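You operate a simulated robot arm through the tools that you are given. There is no shell and no other tool. Be economical: measure what you need, move in short steps, check, and stop when the job is done.

You are at the controls of a simulated robot arm. One attempt, no reset.

Task
Pull the three plugs from the port strip, then reset the computer.
Fine: lay the plugs on the bench top by the computer; press reset once and wait for READY; the power stays on.

The check looks at the end state, three seconds after you hand in, the way a careful person would. Anything else that was tipped, shoved, dropped, spilled or broken makes it a failure.

Robot
A 6-joint arm with a two-finger parallel gripper, fixed in place. Base frame: the origin is at the foot of the arm, x ahead of it, y to its left, z up; the work surface is at about z = 750. Units: mm, rad, N and s.
With the tool pointing down near the work surface it reaches from about 340 to 820 mm from the base axis. Its first joint turns from -2.897 to 2.897 rad. Payload 3.91 kg.
Tool frame: the origin (TCP) lies between the finger pads and is the grasp point; the fingertips stand 30 mm ahead of it; z points along the fingers, y is the line along which they close. The gripper opens to 110 mm. The fingers are 20 mm wide and 10 mm thick; the gripper's body (48 by 112 mm) begins 55 mm behind the TCP.
Orientation is that of the tool frame in the base frame, as [roll, pitch, yaw] about the fixed x, y, z axes, in that order (R = Rz(yaw) Ry(pitch) Rx(roll)). With the fingers straight down and closing along the base's y, the tool's x points along the base's -x, its y along +y and its z along -z.

Tools
- The arm moves only by the tool drive_tool. Its arguments are lists of equal length, an entry for each row: "offset": the shift along the tool's x, y, z in units of 30 mm (1.0 is 30 mm), a list of three; "angular": the turn, a rotation vector about the tool's x, y, z in units of 6 degrees (1.0 is 6 degrees), a list of three; "grip": the finger opening in mm, from 0 to 110. In form: {"offset": [[x, y, z], ...], "angular": [[rx, ry, rz], ...], "grip": [grip, ...]}. A call has 1 to 20 rows; each row shifts and turns the commanded pose from where the row before left it, along the tool's axes as they then stand. A call with a number of a shift or a turn outside -1 to 1 is refused whole. A row lasts 0.2 s, in which the tool goes at most 50 mm and 0.15 rad; a call with a longer step from one row to the next is refused whole, and so is a gripper value outside its range. Where a pose cannot be reached the arm comes as near as it can. A force on the tool above 40 N (or 10 N above the force at the start of the call, whichever is more), or a blocked arm, ends the call early, and 0.2 s more pass. Each finger travels about 45 mm/s and halts on what it meets, pressing with about 23 N; the grip force reading is that of the motor and also rises with nothing between the fingers. The clock runs only during rows and for 0.2 s after the last one: add rows that do not move to give the fingers time. It gives the time, the measured TCP pose, the force on the tool (base axes), the opening and the grip force at its end, in the units of the frame above (readings bear some noise), with the torque about the TCP (base axes, N m) and any sound that the robot's microphone picked up.
- Cameras (640 x 400 px; columns grow to the right, rows downward): "scene" is fixed at [49.3, 648.7, 1666.1]; the picture's right is [-0.78, -0.63, 0.00], its down [-0.44, 0.55, -0.71] and it looks along [0.44, -0.55, -0.71] (base axes); focal length 242 px, centre (320, 200). "wrist" rides on the gripper at [77, 7, -115] in the tool frame; the picture's right is [-0.09, 1.00, 0.00], its down [-0.80, -0.07, -0.59] and it looks along [-0.59, -0.05, 0.80] (tool axes); focal length 270 px, centre (320, 200). There is no depth. A picture from a camera that has moved, and an enlarged one, comes with that camera's place and axes in the base frame and with its lens.
- camera(camera): a new picture of that camera. The clock stands still meanwhile.
- move_column(by): slides the trunk up (or, below 0, down) by that many mm; the arm rides with it, the base frame stays. It gives what a move gives, with no picture.
- close_up(camera, box): a new picture of the part [left, top, right, bottom] of that camera's present view, enlarged. The clock stands still meanwhile.
- close_job(): hands the job in; it is judged then, once.

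Work in short steps. Places have to be worked out from the pictures, the camera data and where the tool is seen: move nearer, look again, correct. Check each grasp and each placing, and mend what went wrong. You have 120 turns and 84 pictures in all, those below and enlarged ones among them. Open the gripper and draw the arm clear of the work before you hand the job in, unless the task says otherwise; then end with one line.

The tools are called after "Emit:" as name(argument=value, ...) on one line, values as JSON. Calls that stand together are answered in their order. drive_tool: Moves the arm, as the interface text tells. Its arguments: {"type":"object","properties":{"offset":{"type":"array","items":{"type":"array","items":{"type":"number"}}},"angular":{"type":"array","items":{"type":"array","items":{"type":"number"}}},"grip":{"type":"array","items":{"type":"number"}}},"required":["offset","angular","grip"]} The other tools are called the same way: move_column (by) slides the trunk up or down; camera (camera) takes a picture; close_up (camera, box) takes an enlarged picture of a part of a camera's view; close_job () hands the job in.

At the start:

```text
clock: 0.0
ee_pos: [132.5, 324.0, 1480.3]
tool_rot: [3.141, 0.001, -3.14]
ft_force: [0.1, -0.9, 0.1]
ft_torque: [-0.01, 0.0, -0.01]
gripper_width: 109.6
grasp_force: 0.1
trunk travel left (down, up): [-550.0, 60.0]
```

scene: 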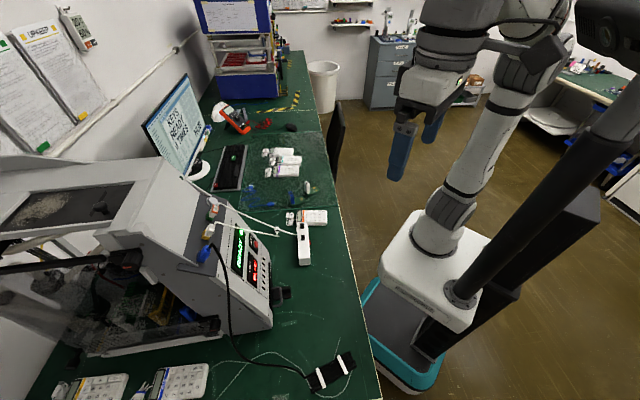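
wrist: 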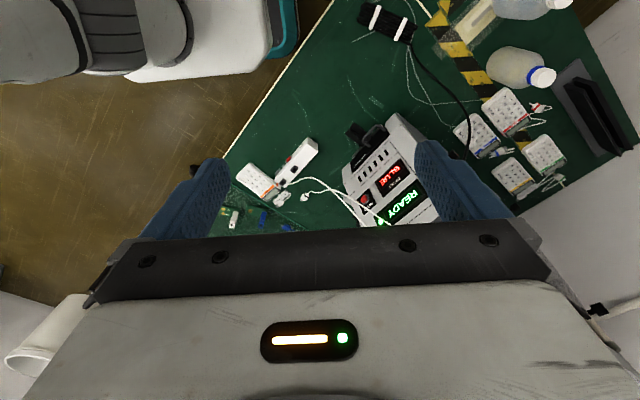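

The machine stands on the bench with coloured plugs and displays; I need a closer look before moving.

Emit:
close_up(camera="scene", box=[170, 180, 330, 300])

Emit:
close_up(camera="wrist", box=[220, 80, 460, 235])

Emit:
close_up(camera="scene", box=[130, 60, 220, 190])

```text
3.33 times, centred on (250, 240) of scene
camera zoom: at [49.3, 648.7, 1666.1], right [-0.78, -0.63, 0.0], down [-0.44, 0.55, -0.71], along [0.44, -0.55, -0.71], focal length 808 px, centre (553, 67)
```

zoom: 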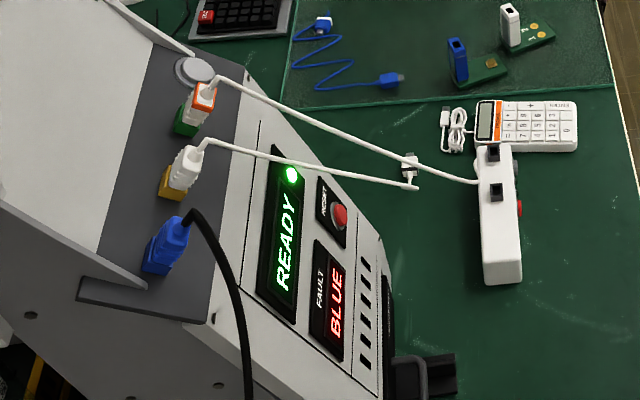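

```text
2.58 times, centred on (340, 158) of wrist
camera zoom: at [55.4, 330.9, 1594.0], right [0.09, 1.0, 0.0], down [0.8, -0.07, 0.6], along [0.59, -0.05, -0.8], focal length 698 px, centre (268, 310)
```

zoom: 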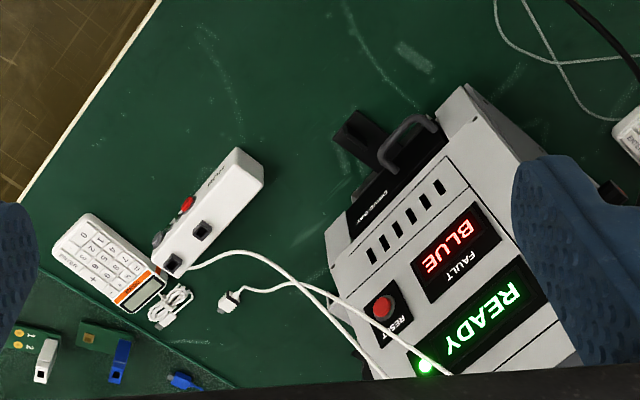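

```text
3.08 times, centred on (175, 125) of scene
camera zoom: at [49.3, 648.7, 1666.1], right [-0.78, -0.63, 0.0], down [-0.44, 0.55, -0.71], along [0.44, -0.55, -0.71], focal length 746 px, centre (766, 431)
```

zoom: 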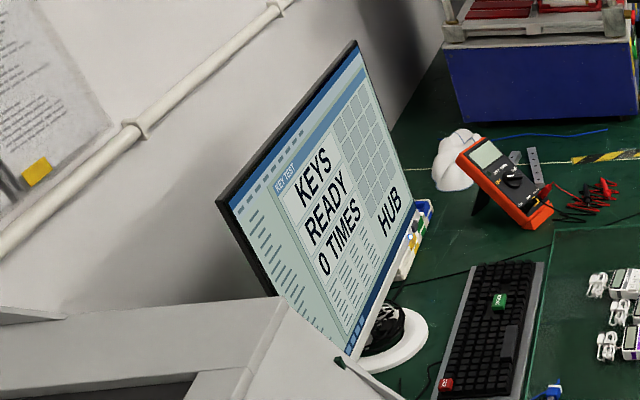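

Triangulating the RESET button from both views gives about (511, 420, 982). I move the wrist camera nearer to the machine to see the plugs.

Emit:
drive_tool(offset=[[-0.926, 0.652, 0.704], [-0.926, 0.652, 0.704], [-0.926, 0.652, 0.704], [-0.926, 0.652, 0.704], [-0.926, 0.652, 0.704], [-0.926, 0.652, 0.704], [-0.926, 0.652, 0.704], [0, 0, 0]], angular=[[0, 0, 0], [0, 0, 0], [0, 0, 0], [0, 0, 0], [0, 0, 0], [0, 0, 0], [0, 0, 0], [0, 0, 0]], grip=[110, 110, 110, 110, 110, 110, 110, 110])

Emit:
camera(camera="wrist")

Emit:
camera(camera="scene")

```text
clock: 1.8
ee_pos: [326.6, 463.2, 1333.4]
tool_rot: [3.14, 0.001, -3.141]
ft_force: [0.4, 1.0, 0.9]
ft_torque: [0.03, -0.03, -0.01]
gripper_width: 110.1
grasp_force: 0.0
trunk travel left (down, up): [-550.0, 60.0]
```

```text
78 pictures are left
camera wrist: at [249.3, 469.0, 1446.9], right [0.09, 1.0, 0.0], down [0.8, -0.07, 0.6], along [0.59, -0.05, -0.8], focal length 270 px, centre (320, 200)
```

wrist: 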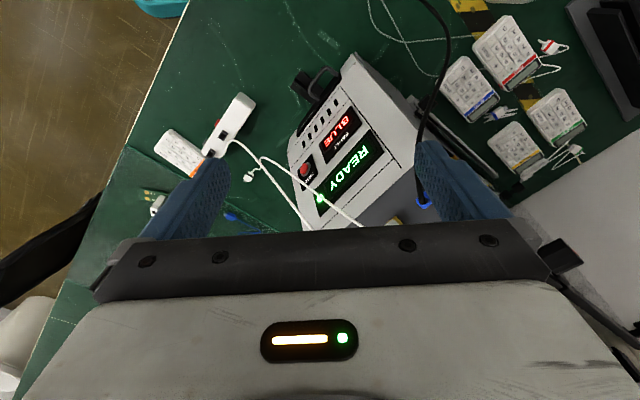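

```text
77 pictures are left
```

scene: 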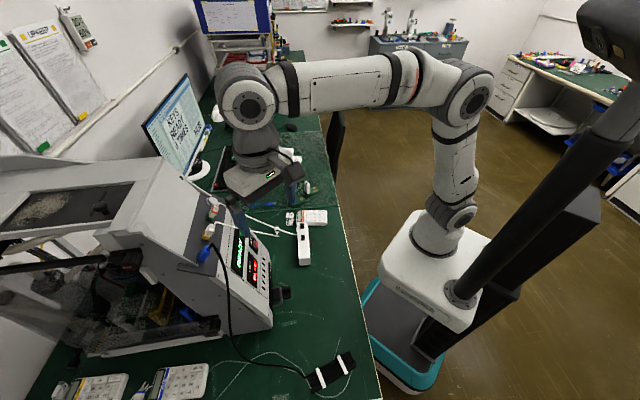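

The view is useful but fingers hide the plugs. I shift and yaw the tool about 36° so the camera looks squarely at the machine's front.

Emit:
drive_tool(offset=[[-0.81, -0.48, 0.37], [-0.81, -0.48, 0.37], [-0.81, -0.48, 0.37], [0, 0, 0], [0, 0, 0], [0, 0, 0], [0, 0, 0], [0, 0, 0], [0, 0, 0], [0, 0, 0]], angular=[[0, 0, 0], [0, 0, 0], [0, 0, 0], [0, 0, -1], [0, 0, -1], [0, 0, -1], [0, 0, -1], [0, 0, -1], [0, 0, -1], [0, 0, 0]], grip=[110, 110, 110, 110, 110, 110, 110, 110, 110, 110])

Emit:
camera(camera="wrist")

```text
clock: 4.0
ee_pos: [400.7, 419.9, 1300.5]
tool_rot: [3.139, 0.002, -2.51]
ft_force: [-1.0, -0.7, -0.1]
ft_torque: [-0.02, 0.02, 0.01]
gripper_width: 109.6
grasp_force: 0.0
trunk travel left (down, up): [-550.0, 60.0]
```

```text
76 pictures are left
camera wrist: at [333.7, 379.5, 1413.5], right [-0.52, 0.86, 0.0], down [0.69, 0.41, 0.6], along [0.51, 0.31, -0.8], focal length 270 px, centre (320, 200)
```

wrist: 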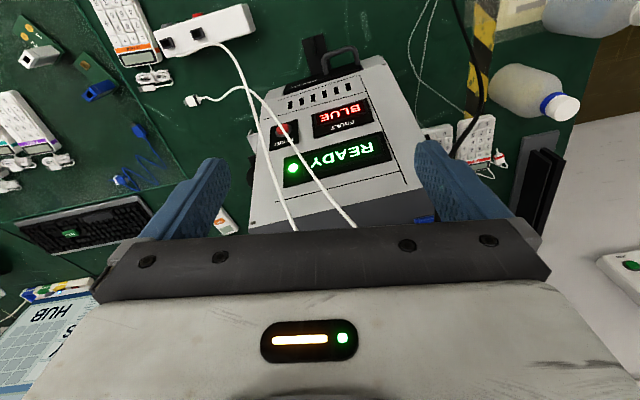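

The plugs sit just behind the gripper body in view. I tilt the tool 30° so the camera looks further ahead.

Emit:
drive_tool(offset=[[0, 0, 0], [0, 0, 0], [0, 0, 0], [0, 0, 0], [0, 0, 0], [0, 0, 0]], angular=[[0, -1, 0], [0, -1, 0], [0, -1, 0], [0, -1, 0], [0, -1, 0], [0, 0, 0]], grip=[110, 110, 110, 110, 110, 110])

Emit:
camera(camera="wrist")

Emit:
close_up(camera="wrist", box=[220, 40, 460, 190])

```text
clock: 5.4
ee_pos: [401.1, 419.1, 1299.5]
tool_rot: [3.14, 0.527, -2.511]
ft_force: [0.1, 0.4, 0.2]
ft_torque: [-0.02, -0.01, 0.01]
gripper_width: 110.1
grasp_force: 0.0
trunk travel left (down, up): [-550.0, 60.0]
```

```text
75 pictures are left
camera wrist: at [295.8, 351.8, 1359.5], right [-0.53, 0.85, 0.05], down [0.36, 0.17, 0.92], along [0.77, 0.5, -0.4], focal length 270 px, centre (320, 200)
```

wrist: 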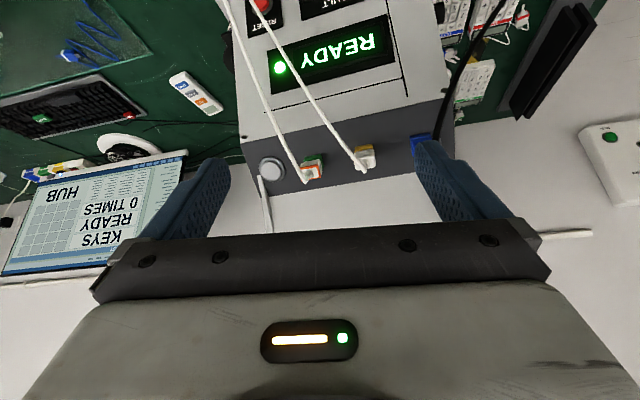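

```text
2.67 times, centred on (340, 115) of wrist
camera zoom: at [295.8, 351.8, 1359.5], right [-0.53, 0.85, 0.05], down [0.36, 0.17, 0.92], along [0.77, 0.5, -0.4], focal length 721 px, centre (267, 427)
```

zoom: 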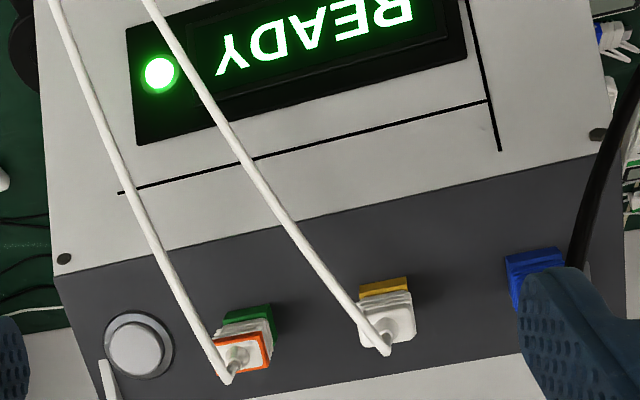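

Triangulation: plugs are on a strip about z≈1180–1215, with axes tilted about 36° toward me; the machine faces along heading ≈48°. Yellow plug top ≈(482, 527, 1209). I align the tool with that axis at a standoff and look again.

Emit:
drive_tool(offset=[[-0.9, 0.4, 0.4], [-0.9, 0.4, 0.4], [0, 0, 0], [0, 0, 0], [0, 0, 0], [0, 0, 0]], angular=[[0, 0, 0], [0, 0, 0], [-0.46, 0, -0.79], [-0.46, 0, -0.79], [0, -1, 0], [0, 0, 0]], grip=[110, 110, 110, 110, 110, 110])

Emit:
camera(camera="wrist")

Emit:
close_up(camera="scene", box=[170, 170, 330, 270])

```text
clock: 6.8
ee_pos: [434.4, 473.2, 1305.5]
tool_rot: [3.139, 0.63, -2.319]
ft_force: [-0.4, 0.5, 0.5]
ft_torque: [-0.02, 0.03, 0.0]
gripper_width: 110.1
grasp_force: 0.1
trunk travel left (down, up): [-550.0, 60.0]
```

```text
73 pictures are left
camera wrist: at [340.7, 382.8, 1351.9], right [-0.68, 0.73, 0.05], down [0.25, 0.17, 0.95], along [0.69, 0.66, -0.3], focal length 270 px, centre (320, 200)
```

wrist: 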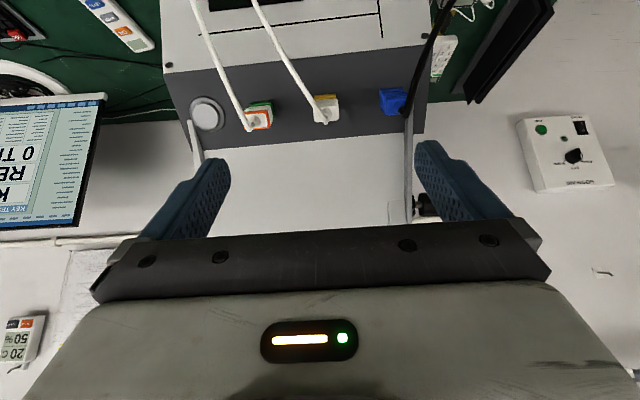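

```text
4.00 times, centred on (250, 220) of scene
camera zoom: at [49.3, 648.7, 1666.1], right [-0.78, -0.63, 0.0], down [-0.44, 0.55, -0.71], along [0.44, -0.55, -0.71], focal length 970 px, centre (600, 120)
```

zoom: 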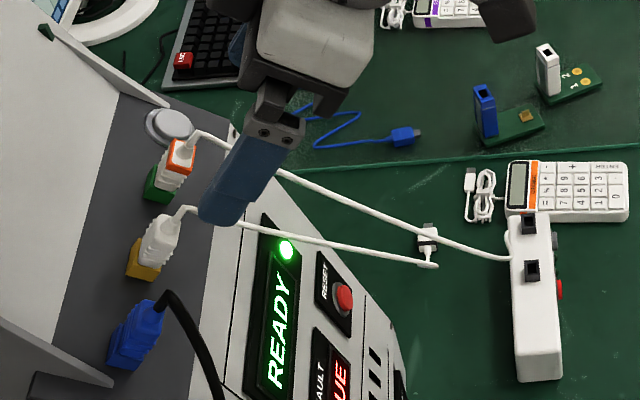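

The tool now faces the strip nicely. A close-up lets me fix the plug positions accurately.

Emit:
close_up(camera="wrist", box=[180, 50, 440, 212])

Emit:
close_up(camera="scene", box=[190, 190, 238, 220])

Emit:
close_up(camera="scene", box=[190, 214, 254, 274])

```text
2.46 times, centred on (310, 131) of wrist
camera zoom: at [340.7, 382.8, 1351.9], right [-0.68, 0.73, 0.05], down [0.25, 0.17, 0.95], along [0.69, 0.66, -0.3], focal length 665 px, centre (345, 370)
```

zoom: 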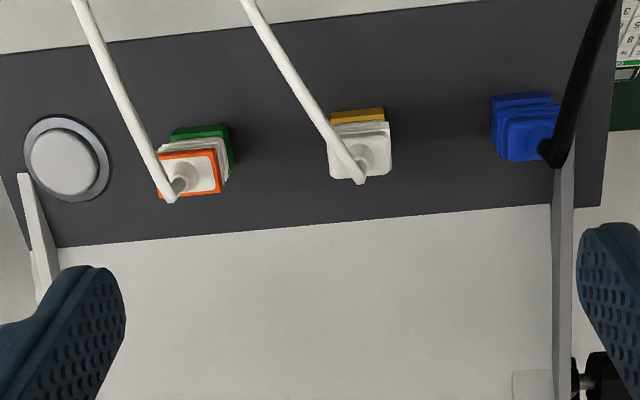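

```text
13.33 times, centred on (214, 205) of scene
camera zoom: at [49.3, 648.7, 1666.1], right [-0.78, -0.63, 0.0], down [-0.44, 0.55, -0.71], along [0.44, -0.55, -0.71], focal length 3234 px, centre (1733, 133)
```

zoom: 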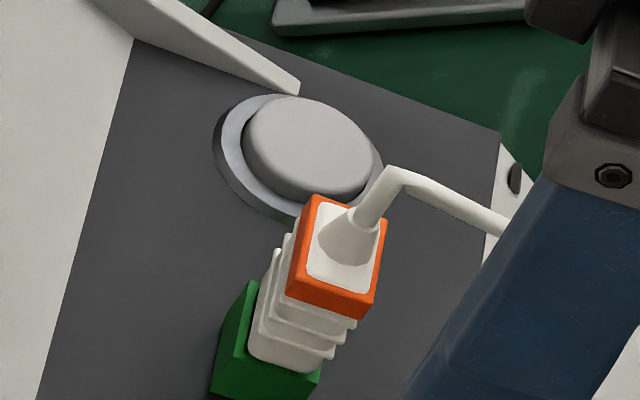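

```text
6.67 times, centred on (222, 244) of scene
camera zoom: at [49.3, 648.7, 1666.1], right [-0.78, -0.63, 0.0], down [-0.44, 0.55, -0.71], along [0.44, -0.55, -0.71], focal length 1617 px, centre (973, -93)
```

zoom: 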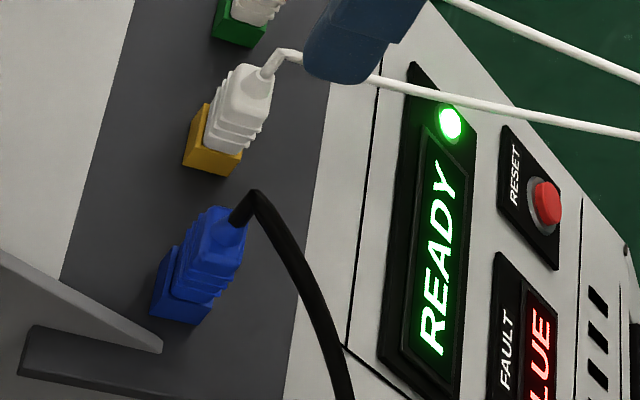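

Plug end faces: orange (522,490,1210), yellow (477,528,1211), blue (436,572,1206); axes ≈35° from vertical, matching the tool. I narrow the gripper to 45 and approach the yellow one partway.

Emit:
drive_tool(offset=[[0, 0.21, 0], [0, 0, 0], [0, 0, 0.7], [0, 0, 0.7], [0, 0, 0.7], [0, 0, 0]], angular=[[0, 0, 0], [0, 0, 0], [0, 0, 0], [0, 0, 0], [0, 0, 0], [0, 0, 0]], grip=[45, 45, 45, 45, 45, 45])

Emit:
camera(camera="wrist")

Emit:
close_up(camera="scene", box=[180, 180, 260, 260])

```text
clock: 8.2
ee_pos: [455.2, 504.5, 1255.9]
tool_rot: [3.14, 0.629, -2.322]
ft_force: [-0.7, -0.4, 0.5]
ft_torque: [0.03, 0.02, 0.0]
gripper_width: 45.1
grasp_force: 0.2
trunk travel left (down, up): [-550.0, 60.0]
```

```text
68 pictures are left
camera wrist: at [360.6, 414.2, 1302.0], right [-0.68, 0.73, 0.05], down [0.25, 0.17, 0.95], along [0.69, 0.66, -0.3], focal length 270 px, centre (320, 200)
```

wrist: 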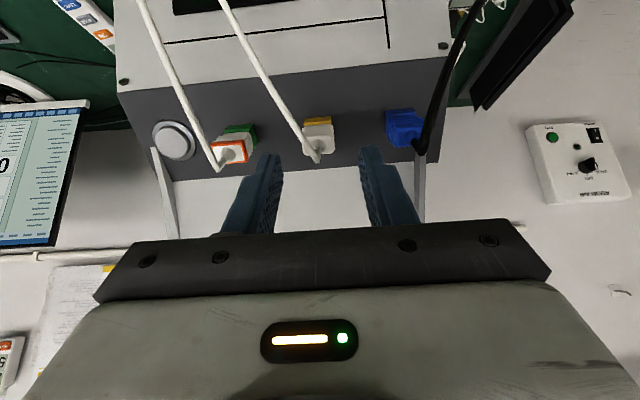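

```text
5.00 times, centred on (220, 220) of scene
camera zoom: at [49.3, 648.7, 1666.1], right [-0.78, -0.63, 0.0], down [-0.44, 0.55, -0.71], along [0.44, -0.55, -0.71], focal length 1213 px, centre (820, 100)
```

zoom: 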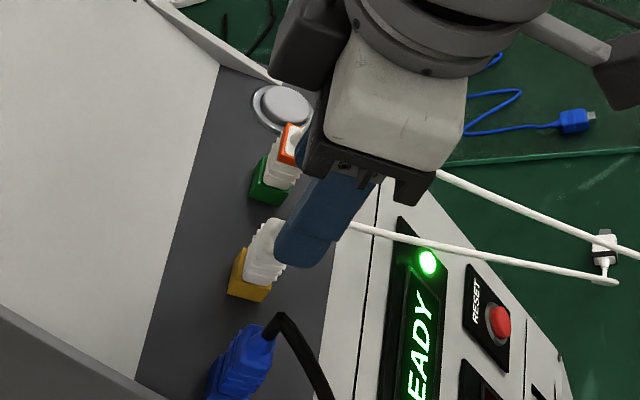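

Lined up. Advance 47 mm to straddle the yellow plug and look.

Emit:
drive_tool(offset=[[0, 0, 0.53], [0, 0, 0.53], [0, 0, 0.52], [0, 0, 0]], angular=[[0, 0, 0], [0, 0, 0], [0, 0, 0], [0, 0, 0]], grip=[45, 45, 45, 45])

Emit:
close_up(camera="wrist", box=[200, 80, 440, 230])

Emit:
close_up(camera="scene", box=[190, 190, 250, 270])

```text
clock: 9.2
ee_pos: [474.1, 526.8, 1216.6]
tool_rot: [3.141, 0.63, -2.322]
ft_force: [0.7, -0.2, -0.1]
ft_torque: [0.01, 0.01, 0.0]
gripper_width: 45.1
grasp_force: 0.1
trunk travel left (down, up): [-550.0, 60.0]
```

```text
2.67 times, centred on (320, 155) of wrist
camera zoom: at [379.9, 435.1, 1262.8], right [-0.68, 0.73, 0.05], down [0.25, 0.17, 0.95], along [0.69, 0.66, -0.3], focal length 721 px, centre (320, 320)
```

zoom: 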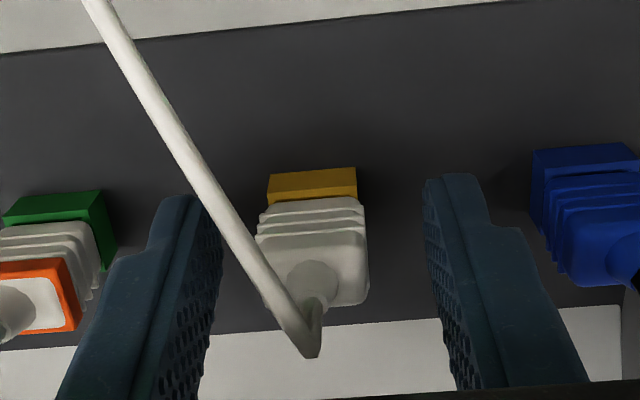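

```text
5.00 times, centred on (220, 230) of scene
camera zoom: at [49.3, 648.7, 1666.1], right [-0.78, -0.63, 0.0], down [-0.44, 0.55, -0.71], along [0.44, -0.55, -0.71], focal length 1213 px, centre (820, 50)
```

zoom: 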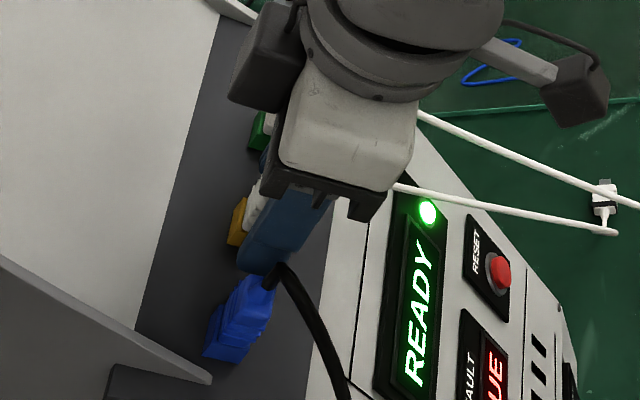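

The fingers straddle the yellow plug, slightly off centre. I shift 3 mm and close.

Emit:
drive_tool(offset=[[0, -0.1, 0], [0, 0, 0], [0, 0, 0], [0, 0, 0], [0, 0, 0]], angular=[[0, 0, 0], [0, 0, 0], [0, 0, 0], [0, 0, 0], [0, 0, 0]], grip=[45, 12, 5, 5, 5])

Emit:
close_up(camera="wrist", box=[200, 80, 440, 230])

```text
clock: 10.4
ee_pos: [475.6, 523.7, 1215.1]
tool_rot: [3.141, 0.63, -2.32]
ft_force: [-4.4, 5.2, 0.4]
ft_torque: [0.14, 0.09, 0.26]
gripper_width: 20.8
grasp_force: 23.1
trunk travel left (down, up): [-550.0, 60.0]
```

```text
2.67 times, centred on (320, 155) of wrist
camera zoom: at [381.1, 434.0, 1262.9], right [-0.68, 0.73, 0.05], down [0.25, 0.17, 0.95], along [0.69, 0.66, -0.3], focal length 721 px, centre (320, 320)
```

zoom: 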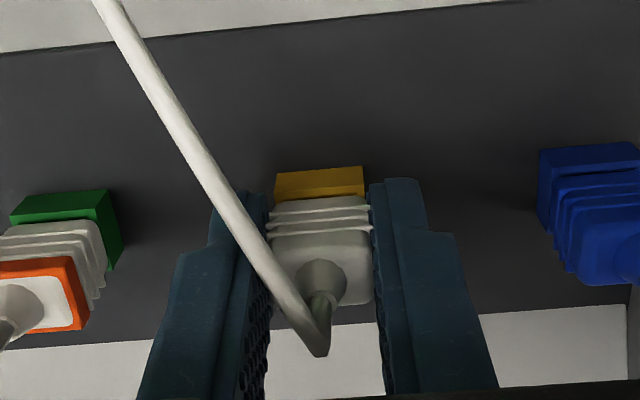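

Firm grip at 20.8 mm. I pull straight out along the plug axis, in small steps.

Emit:
drive_tool(offset=[[0, 0.05, -0.1], [0, 0, -0.2], [0, 0, -0.2], [0, 0, -0.3], [0, 0, -0.4], [0, 0, -0.4], [0, 0, 0]], angular=[[0, 0, 0], [0, 0, 0], [0, 0, 0], [0, 0, 0], [0, 0, 0], [0, 0, 0], [0, 0, 0]], grip=[5, 5, 5, 5, 5, 5, 5])

Emit:
camera(camera="wrist")

```text
clock: 12.0
ee_pos: [453.8, 502.8, 1255.1]
tool_rot: [3.139, 0.63, -2.32]
ft_force: [-0.1, 0.3, -1.1]
ft_torque: [-0.01, -0.02, 0.01]
gripper_width: 20.6
grasp_force: 23.0
trunk travel left (down, up): [-550.0, 60.0]
```

```text
63 pictures are left
camera wrist: at [361.5, 413.0, 1302.4], right [-0.68, 0.73, 0.05], down [0.25, 0.17, 0.95], along [0.69, 0.66, -0.3], focal length 270 px, centre (320, 200)
```

wrist: 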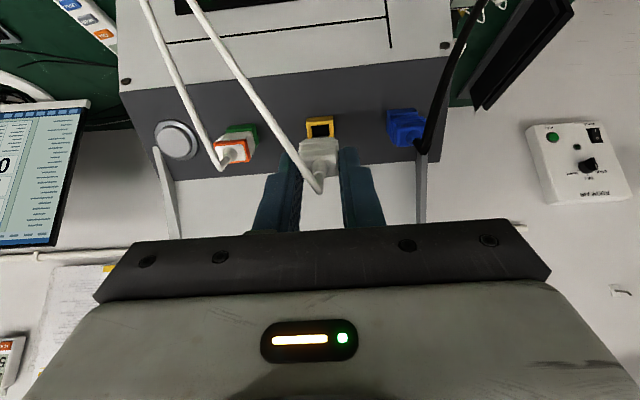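

Yellow is out. Retreat from the machine (H −177 mm) and then check before descending to the bench.

Emit:
drive_tool(offset=[[0.728, -0.2, -0.667], [0.728, -0.2, -0.667], [0.728, -0.2, -0.667], [0.728, -0.2, -0.667], [0.728, -0.2, -0.667], [0.728, -0.2, -0.667], [0.67, 0, 0.918], [0.67, 0, 0.918], [0.67, 0, 0.918], [0.67, 0, 0.918], [0.67, 0, 0.918], [0, 0, 0]], angular=[[0, 0, 0], [0, 0, 0], [0, 0, 0], [0, 0, 0], [0, 0, 0], [0, 0, 0], [0, 0, 0], [0, 0, 0], [0, 0, 0], [0, 0, 0], [0, 0, 0], [0, 0, 0]], grip=[5, 5, 5, 5, 5, 5, 5, 5, 5, 5, 5, 5])

Emit:
camera(camera="wrist")

Emit:
camera(camera="scene")

```text
clock: 14.6
ee_pos: [359.9, 350.8, 1105.1]
tool_rot: [3.14, 0.63, -2.321]
ft_force: [-0.4, 0.8, -0.3]
ft_torque: [-0.01, 0.0, 0.03]
gripper_width: 20.7
grasp_force: 22.9
trunk travel left (down, up): [-550.0, 60.0]
```

```text
62 pictures are left
camera wrist: at [266.5, 259.9, 1150.7], right [-0.68, 0.73, 0.05], down [0.25, 0.17, 0.95], along [0.69, 0.66, -0.3], focal length 270 px, centre (320, 200)
```

wrist: 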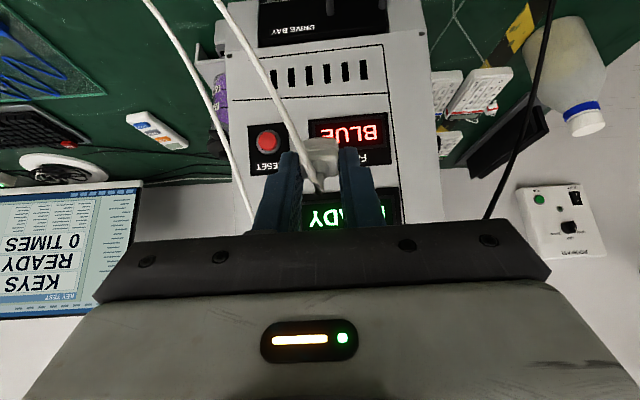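

```text
61 pictures are left
```

scene: 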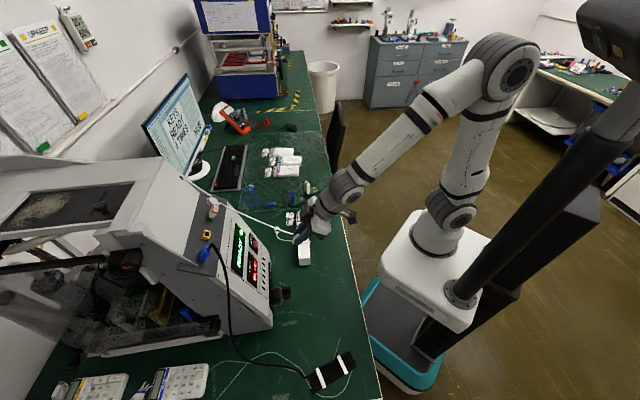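

Clear of the machine; continue straight down toward the bench.

Emit:
drive_tool(offset=[[0.628, 0, 0.862], [0.628, 0, 0.862], [0.628, 0, 0.862], [0.628, 0, 0.862], [0.628, 0, 0.862], [0.628, 0, 0.862], [0.628, 0, 0.862], [0.628, 0, 0.862], [0, 0, 0]], angular=[[0, 0, 0], [0, 0, 0], [0, 0, 0], [0, 0, 0], [0, 0, 0], [0, 0, 0], [0, 0, 0], [0, 0, 0], [0, 0, 0]], grip=[5, 5, 5, 5, 5, 5, 5, 5, 5])

Emit:
camera(camera="wrist")

Emit:
camera(camera="scene")

```text
clock: 16.6
ee_pos: [333.9, 375.5, 928.4]
tool_rot: [-3.114, 0.622, -2.306]
ft_force: [0.4, 0.3, -0.9]
ft_torque: [0.02, -0.02, 0.02]
gripper_width: 20.6
grasp_force: 23.3
out of reach, approached as far as the arm can: row 1, 2, 3, 4, 5, 6, 7, 8
trunk travel left (down, up): [-550.0, 60.0]
```

```text
60 pictures are left
camera wrist: at [240.2, 285.8, 975.3], right [-0.68, 0.73, 0.03], down [0.24, 0.19, 0.95], along [0.69, 0.66, -0.31], focal length 270 px, centre (320, 200)
```

wrist: 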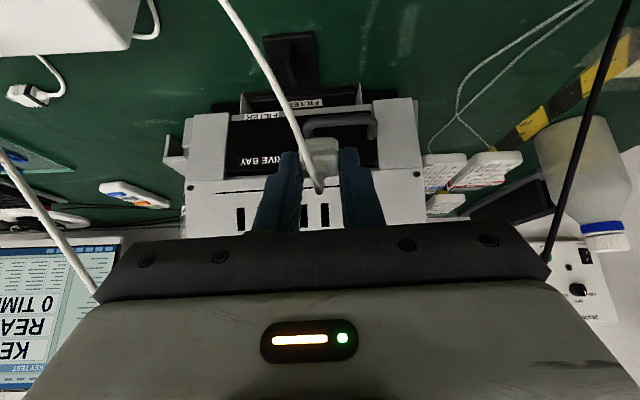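

```text
59 pictures are left
```

scene: 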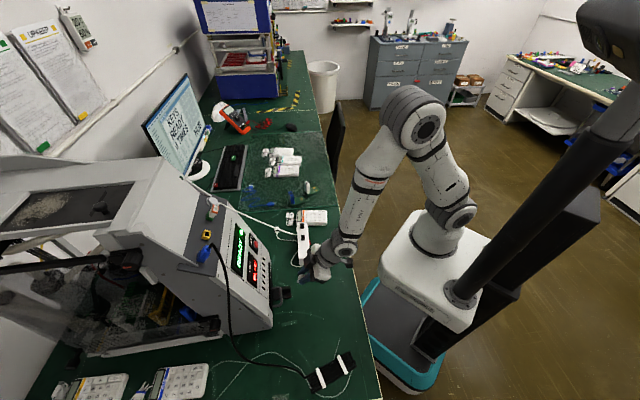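

The arm is out of reach low down, so I lower the trunk 100 mm and see.

Emit:
move_column(by=-100)

Emit:
camera(camera="wrist")

```text
clock: 17.9
ee_pos: [334.1, 374.6, 827.7]
tool_rot: [-3.115, 0.622, -2.306]
ft_force: [0.0, 0.6, 0.6]
ft_torque: [0.02, -0.02, 0.02]
gripper_width: 20.4
grasp_force: 23.0
trunk travel left (down, up): [-450.0, 160.0]
```

```text
58 pictures are left
camera wrist: at [240.3, 285.7, 875.7], right [-0.68, 0.73, 0.03], down [0.24, 0.19, 0.95], along [0.69, 0.66, -0.31], focal length 270 px, centre (320, 200)
```

wrist: 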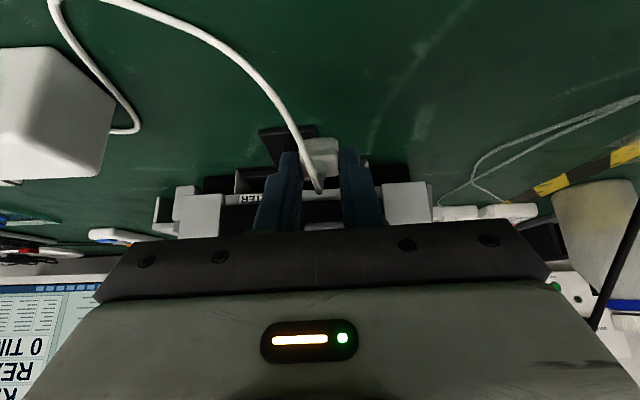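

Test with a small upward move to see how the commanded pose stands relative to the measured one.

Emit:
drive_tool(offset=[[-0.2, 0, -0.27], [0, 0, 0]], angular=[[0, 0, 0], [0, 0, 0]], grip=[5, 5])

```text
clock: 18.5
ee_pos: [334.2, 375.1, 838.6]
tool_rot: [-3.116, 0.623, -2.306]
ft_force: [0.4, -0.2, -0.5]
ft_torque: [-0.01, -0.02, 0.0]
gripper_width: 20.6
grasp_force: 23.0
trunk travel left (down, up): [-450.0, 160.0]
```

The commanded pose resets to the measured one. I lower by the trunk 38 mm and look for clearance.

Emit:
move_column(by=-38)

Emit:
close_up(camera="scene", box=[260, 220, 360, 300])

Emit:
camera(camera="wrist")

```text
clock: 19.4
ee_pos: [334.1, 375.5, 799.9]
tool_rot: [-3.116, 0.623, -2.306]
ft_force: [0.4, 0.0, -0.3]
ft_torque: [-0.01, 0.02, 0.01]
gripper_width: 20.4
grasp_force: 23.3
trunk travel left (down, up): [-412.0, 198.0]
```

```text
5.00 times, centred on (310, 260) of scene
camera zoom: at [49.3, 648.7, 1666.1], right [-0.78, -0.63, 0.0], down [-0.44, 0.55, -0.71], along [0.44, -0.55, -0.71], focal length 1213 px, centre (370, -100)
```

zoom: 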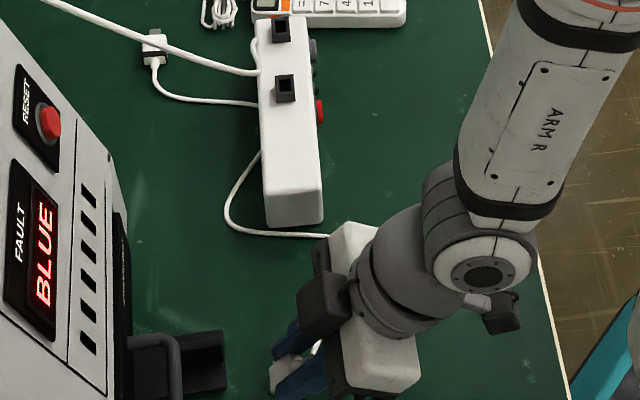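

```text
56 pictures are left
camera wrist: at [240.1, 285.7, 847.7], right [-0.68, 0.73, 0.03], down [0.24, 0.19, 0.95], along [0.69, 0.66, -0.31], focal length 270 px, centre (320, 200)
```

wrist: 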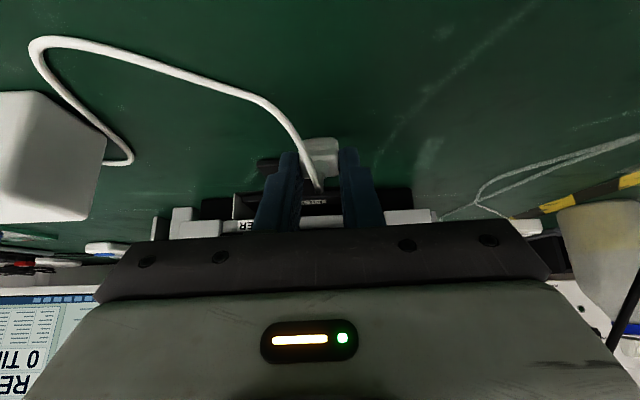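

Near the bench. Lower in small trunk steps until contact is felt.

Emit:
move_column(by=-8)

```text
clock: 19.9
ee_pos: [333.5, 374.6, 793.4]
tool_rot: [-3.116, 0.628, -2.307]
ft_force: [-0.1, -2.2, 13.7]
ft_torque: [0.21, -0.18, -0.02]
gripper_width: 20.6
grasp_force: 22.4
trunk travel left (down, up): [-404.0, 206.0]
```

Contact with the bench (≈14 N up). I release the plug with a little lift.

Emit:
drive_tool(offset=[[0, 0, 0], [0, 0, 0], [0, 0, 0], [0, 0, 0], [0, 0, 0]], angular=[[0, 0, 0], [0, 0, 0], [0, 0, 0], [0, 0, 0], [0, 0, 0]], grip=[24, 35, 50, 50, 50])

Emit:
camera(camera="wrist")

```text
clock: 21.1
ee_pos: [333.5, 375.5, 792.3]
tool_rot: [-3.116, 0.623, -2.306]
ft_force: [-0.9, -0.6, -0.4]
ft_torque: [-0.01, 0.01, 0.02]
gripper_width: 50.0
grasp_force: 0.0
trunk travel left (down, up): [-404.0, 206.0]
```

```text
55 pictures are left
camera wrist: at [240.2, 285.8, 839.7], right [-0.68, 0.73, 0.03], down [0.24, 0.19, 0.95], along [0.69, 0.66, -0.31], focal length 270 px, centre (320, 200)
```

wrist: 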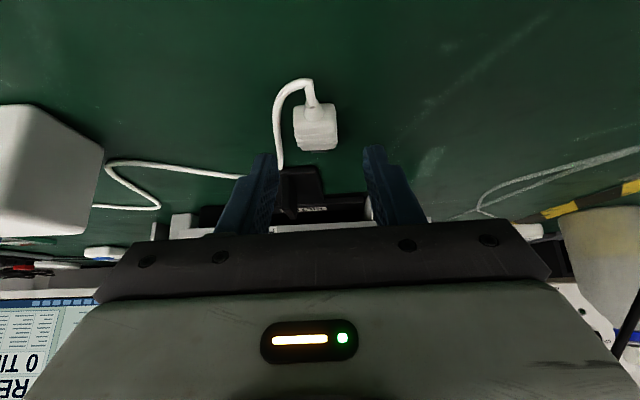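

The plug lies on the bench. I raise straight up with the trunk back to its original height.

Emit:
move_column(by=146)

Emit:
camera(camera="wrist")

Emit:
camera(camera="scene")

```text
clock: 22.8
ee_pos: [334.6, 375.7, 938.3]
tool_rot: [-3.116, 0.624, -2.303]
ft_force: [1.0, 0.4, -0.1]
ft_torque: [0.0, 0.02, 0.01]
gripper_width: 50.1
grasp_force: 0.1
trunk travel left (down, up): [-550.0, 60.0]
```

```text
54 pictures are left
camera wrist: at [240.2, 285.8, 985.6], right [-0.68, 0.73, 0.03], down [0.24, 0.19, 0.95], along [0.69, 0.66, -0.31], focal length 270 px, centre (320, 200)
```

wrist: 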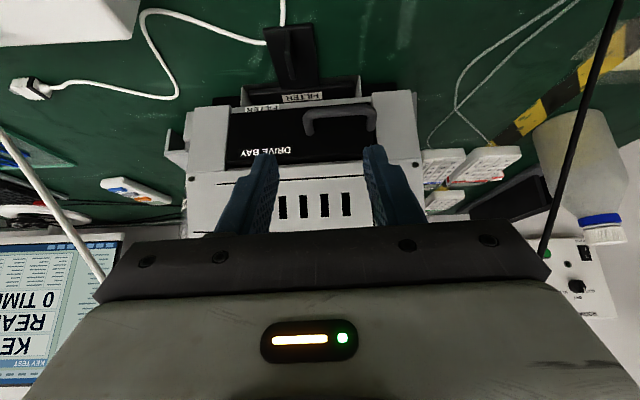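

```text
53 pictures are left
```

scene: 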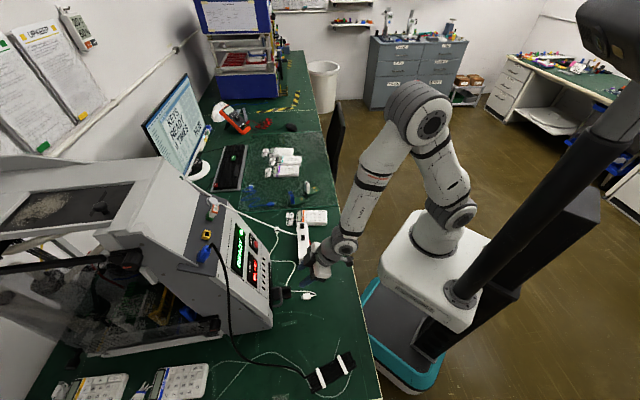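

Yellow plug rests on the bench. Now up and across to a standoff for the orange/green plug.

Emit:
drive_tool(offset=[[-0.628, 0, -0.862], [-0.628, 0, -0.862], [-0.628, 0, -0.862], [-0.628, 0, -0.862], [-0.628, 0, -0.862], [-0.628, 0, -0.862], [-0.628, 0, -0.862], [-0.628, 0, -0.862], [-0.628, 0, -0.862], [-0.628, 0, -0.862], [0, 0, 0]], angular=[[-0.16, 0, 0.13], [0, 0, 0], [0, 0, 0], [0, 0, 0], [0, 0, 0], [0, 0, 0], [0, 0, 0], [0, 0, 0], [0, 0, 0], [0, 0, 0], [0, 0, 0]], grip=[50, 50, 50, 50, 50, 50, 50, 50, 50, 50, 50])

```text
clock: 25.2
ee_pos: [333.4, 375.9, 1260.2]
tool_rot: [3.141, 0.623, -2.321]
ft_force: [0.3, -0.2, -0.2]
ft_torque: [-0.02, -0.03, 0.0]
gripper_width: 50.1
grasp_force: 0.1
trunk travel left (down, up): [-550.0, 60.0]
```

Emit:
drive_tool(offset=[[-0.789, -0.332, 0.575], [-0.789, -0.332, 0.575], [-0.789, -0.332, 0.575], [-0.789, -0.332, 0.575], [-0.789, -0.332, 0.575], [-0.789, -0.332, 0.575], [0, 0, 0]], angular=[[0, 0, 0], [0, 0, 0], [0, 0, 0], [0, 0, 0], [0, 0, 0], [0, 0, 0], [0, 0, 0]], grip=[36, 36, 36, 36, 36, 36, 36])

Emit:
close_up(camera="wrist", box=[180, 70, 460, 245])

Emit:
close_up(camera="scene", box=[180, 170, 260, 250])

```text
clock: 26.8
ee_pos: [498.9, 464.3, 1257.7]
tool_rot: [3.14, 0.625, -2.323]
ft_force: [-0.3, -0.8, -0.6]
ft_torque: [0.0, -0.06, -0.02]
gripper_width: 36.2
grasp_force: 0.1
trunk travel left (down, up): [-550.0, 60.0]
```

```text
2.29 times, centred on (320, 158) of wrist
camera zoom: at [405.3, 373.9, 1305.7], right [-0.68, 0.73, 0.05], down [0.26, 0.17, 0.95], along [0.69, 0.66, -0.31], focal length 618 px, centre (320, 297)
```

zoom: 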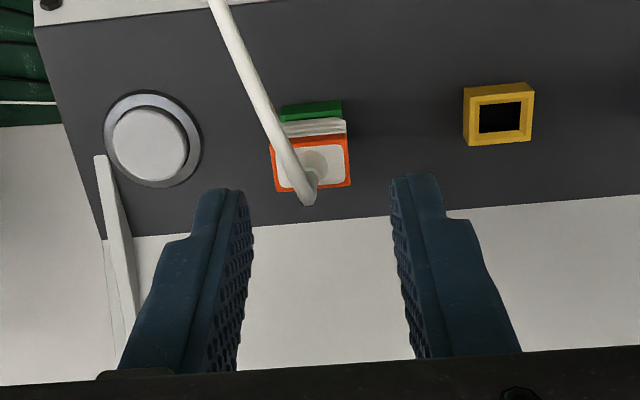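

```text
5.00 times, centred on (220, 210) of scene
camera zoom: at [49.3, 648.7, 1666.1], right [-0.78, -0.63, 0.0], down [-0.44, 0.55, -0.71], along [0.44, -0.55, -0.71], focal length 1213 px, centre (820, 150)
```

zoom: 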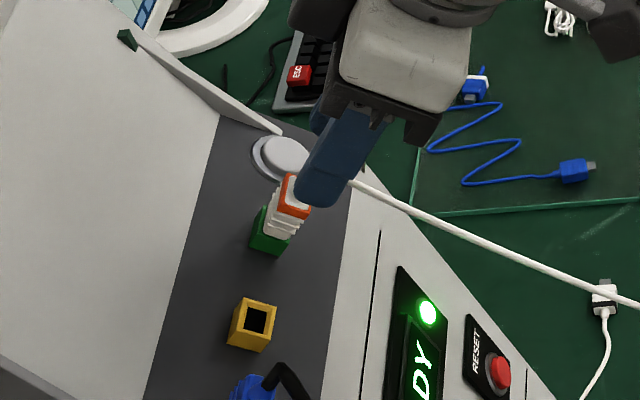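

Good alignment. Advance 51 mm and close on the plug.

Emit:
drive_tool(offset=[[0, -0.06, 0.57], [0, 0, 0.57], [0, 0, 0.56], [0, 0, 0], [0, 0, 0], [0, 0, 0], [0, 0, 0]], angular=[[0, 0, 0], [0, 0, 0], [0, 0, 0], [0, 0, 0], [0, 0, 0], [0, 0, 0], [0, 0, 0]], grip=[36, 36, 36, 36, 10, 5, 5])

Emit:
close_up(camera="wrist", box=[180, 70, 460, 245])

```text
clock: 28.4
ee_pos: [520.9, 483.0, 1216.6]
tool_rot: [-3.142, 0.623, -2.323]
ft_force: [1.7, -1.7, 1.2]
ft_torque: [-0.03, 0.03, 0.0]
gripper_width: 20.7
grasp_force: 23.0
trunk travel left (down, up): [-550.0, 60.0]
```

```text
2.29 times, centred on (320, 158) of wrist
camera zoom: at [427.3, 393.6, 1264.4], right [-0.68, 0.73, 0.05], down [0.26, 0.17, 0.95], along [0.69, 0.66, -0.31], focal length 618 px, centre (320, 297)
```

zoom: 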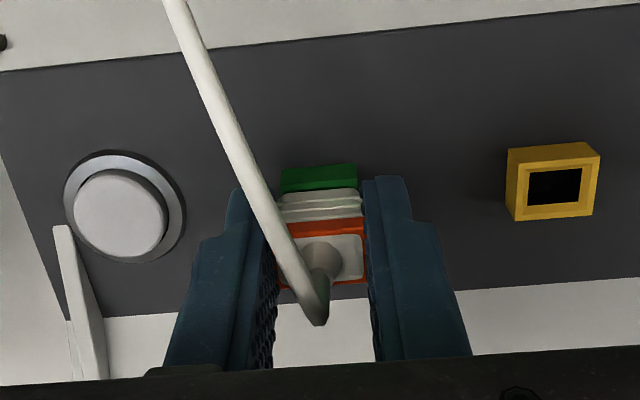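

Orange plug gripped. Pull it straight out, then retreat.

Emit:
drive_tool(offset=[[0, 0, -0.1], [0, 0, -0.2], [0, 0, -0.2], [0, 0, -0.3], [0, 0, -0.4], [0, 0, -0.4], [0.743, 0, -0.542], [0.743, 0, -0.542], [0.743, 0, -0.542], [0.743, 0, -0.542], [0.743, 0, -0.542], [0.743, 0, -0.542], [0.743, 0, -0.542], [0.743, 0, -0.542], [0, 0, 0]], angular=[[0, 0, 0], [0, 0, 0], [0, 0, 0], [0, 0, 0], [0, 0, 0], [0, 0, 0], [0, 0, 0], [0, 0, 0], [0, 0, 0], [0, 0, 0], [0, 0, 0], [0, 0, 0], [0, 0, 0], [0, 0, 0], [0, 0, 0]], grip=[5, 5, 5, 5, 5, 5, 5, 5, 5, 5, 5, 5, 5, 5, 5])

Emit:
camera(camera="wrist")

Emit:
camera(camera="scene")

```text
clock: 31.6
ee_pos: [350.4, 303.5, 1257.7]
tool_rot: [-3.142, 0.623, -2.325]
ft_force: [0.2, 0.4, -0.5]
ft_torque: [0.0, 0.0, -0.01]
gripper_width: 20.5
grasp_force: 23.2
trunk travel left (down, up): [-550.0, 60.0]
```

```text
49 pictures are left
camera wrist: at [257.2, 213.0, 1304.2], right [-0.68, 0.73, 0.05], down [0.26, 0.17, 0.95], along [0.69, 0.66, -0.31], focal length 270 px, centre (320, 200)
```

wrist: 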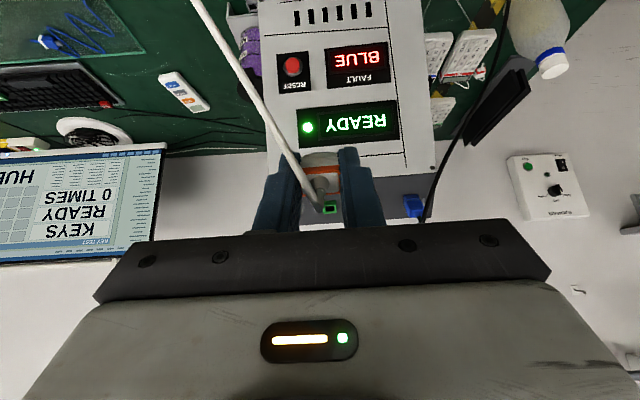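

```text
48 pictures are left
```

scene: 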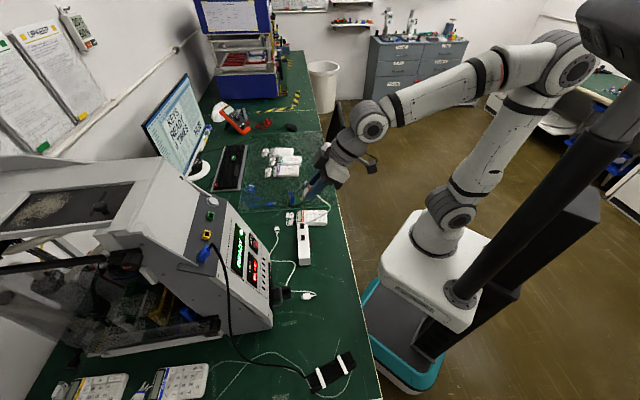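

Orange plug is free. Lower partly by the arm, then with the trunk.

Emit:
drive_tool(offset=[[0.584, 0, 0.811], [0.584, 0, 0.811], [0.584, 0, 0.811], [0.584, 0, 0.811], [0, 0, 0]], angular=[[0, 0, 0], [0, 0, 0], [0, 0, 0], [0, 0, 0], [0, 0, 0]], grip=[5, 5, 5, 5, 5])

Emit:
move_column(by=-250)

Emit:
camera(camera="wrist")

Emit:
camera(camera="scene")

```text
clock: 32.8
ee_pos: [350.6, 303.0, 1137.3]
tool_rot: [-3.141, 0.624, -2.324]
ft_force: [0.8, 1.0, 0.3]
ft_torque: [0.02, 0.01, 0.0]
gripper_width: 20.6
grasp_force: 23.4
trunk travel left (down, up): [-550.0, 60.0]
```

```text
clock: 35.4
ee_pos: [349.1, 302.9, 887.0]
tool_rot: [3.141, 0.625, -2.323]
ft_force: [-0.4, 0.8, -0.1]
ft_torque: [-0.01, 0.04, -0.01]
gripper_width: 20.4
grasp_force: 22.5
trunk travel left (down, up): [-300.0, 310.0]
```

```text
47 pictures are left
camera wrist: at [256.5, 213.6, 935.0], right [-0.68, 0.73, 0.05], down [0.26, 0.17, 0.95], along [0.69, 0.66, -0.31], focal length 270 px, centre (320, 200)
```

wrist: 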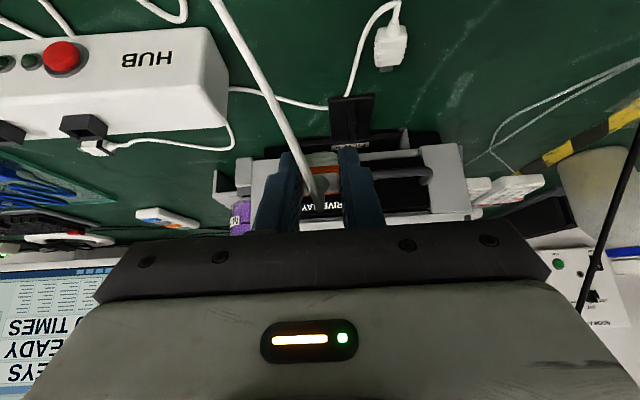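

```text
46 pictures are left
```

scene: 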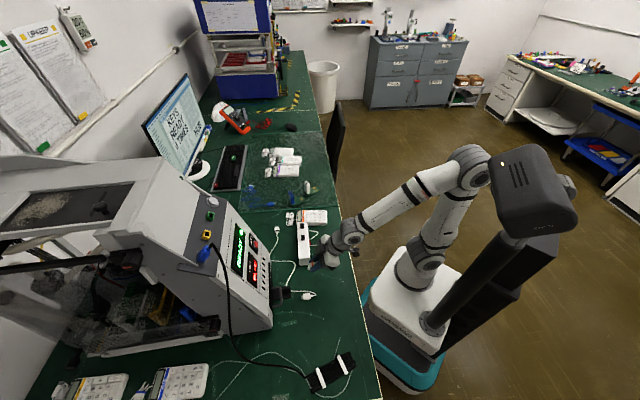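

Above the drop spot between hub and yellow plug. Lower another 80 mm and look.

Emit:
move_column(by=-80)

Emit:
camera(camera="wrist")

Emit:
close_up(camera="scene", box=[260, 210, 360, 310])

```text
clock: 36.6
ee_pos: [349.9, 302.8, 808.6]
tool_rot: [3.141, 0.626, -2.323]
ft_force: [0.7, 0.5, 0.9]
ft_torque: [0.01, 0.0, 0.04]
gripper_width: 20.5
grasp_force: 23.1
trunk travel left (down, up): [-220.0, 390.0]
```

```text
45 pictures are left
camera wrist: at [256.5, 213.6, 854.9], right [-0.68, 0.73, 0.05], down [0.26, 0.17, 0.95], along [0.69, 0.66, -0.31], focal length 270 px, centre (320, 200)
```

wrist: 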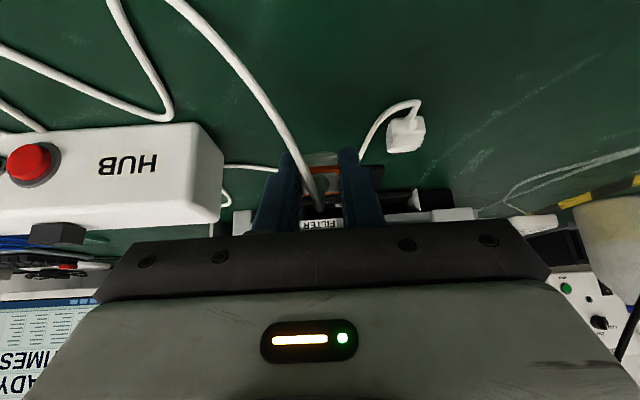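

```text
4.00 times, centred on (310, 260) of scene
camera zoom: at [49.3, 648.7, 1666.1], right [-0.78, -0.63, 0.0], down [-0.44, 0.55, -0.71], along [0.44, -0.55, -0.71], focal length 970 px, centre (360, -40)
```

zoom: 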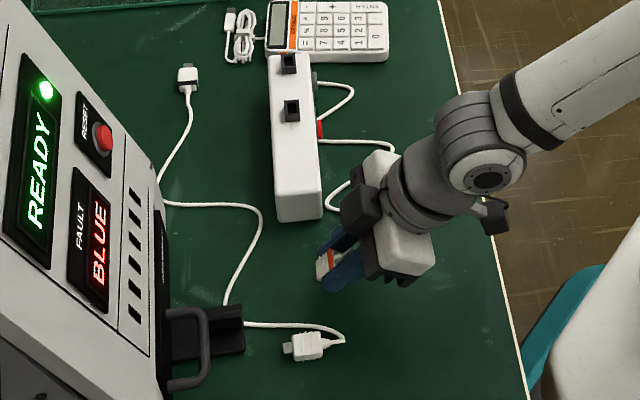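

Space is clear. Lower in small steps to contact.

Emit:
move_column(by=-14)

```text
clock: 37.2
ee_pos: [349.9, 303.0, 794.4]
tool_rot: [3.141, 0.625, -2.323]
ft_force: [-0.1, 0.6, 0.7]
ft_torque: [0.03, 0.01, 0.02]
gripper_width: 20.3
grasp_force: 23.0
trunk travel left (down, up): [-206.0, 404.0]
```

Emit:
move_column(by=-5)

```text
clock: 37.8
ee_pos: [349.8, 304.5, 788.0]
tool_rot: [-3.14, 0.625, -2.325]
ft_force: [-0.6, -0.3, -0.2]
ft_torque: [-0.04, -0.01, 0.0]
gripper_width: 20.5
grasp_force: 22.3
trunk travel left (down, up): [-201.0, 409.0]
```

No contact yet; a little more.

Emit:
move_column(by=-4)

```text
clock: 38.3
ee_pos: [349.4, 303.5, 784.1]
tool_rot: [-3.141, 0.625, -2.323]
ft_force: [-0.8, -0.1, -0.2]
ft_torque: [-0.02, 0.0, -0.01]
gripper_width: 20.6
grasp_force: 23.4
trunk travel left (down, up): [-197.0, 413.0]
```

Emit:
close_up(camera="wrist", box=[200, 80, 440, 230])

Emit:
close_up(camera="scene", box=[320, 250, 370, 300])

```text
2.67 times, centred on (320, 155) of wrist
camera zoom: at [256.5, 213.6, 831.9], right [-0.68, 0.73, 0.05], down [0.26, 0.17, 0.95], along [0.69, 0.66, -0.31], focal length 721 px, centre (320, 320)
```

zoom: 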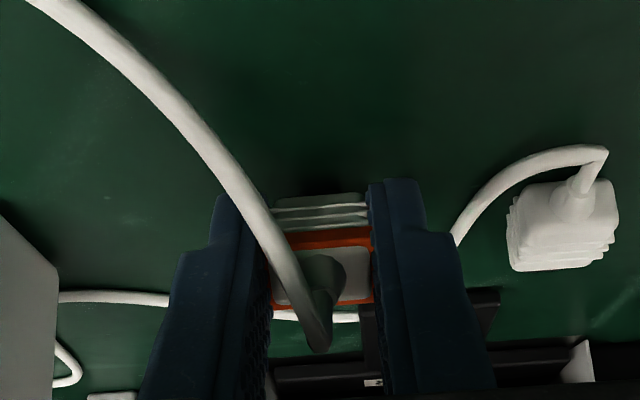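

```text
8.00 times, centred on (345, 275) of scene
camera zoom: at [49.3, 648.7, 1666.1], right [-0.78, -0.63, 0.0], down [-0.44, 0.55, -0.71], along [0.44, -0.55, -0.71], focal length 1940 px, centre (120, -400)
```

zoom: 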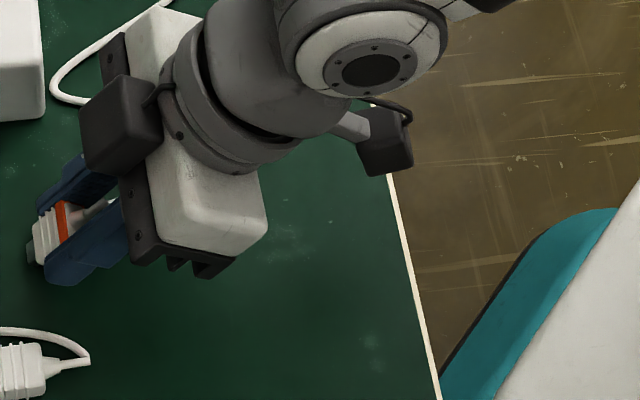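

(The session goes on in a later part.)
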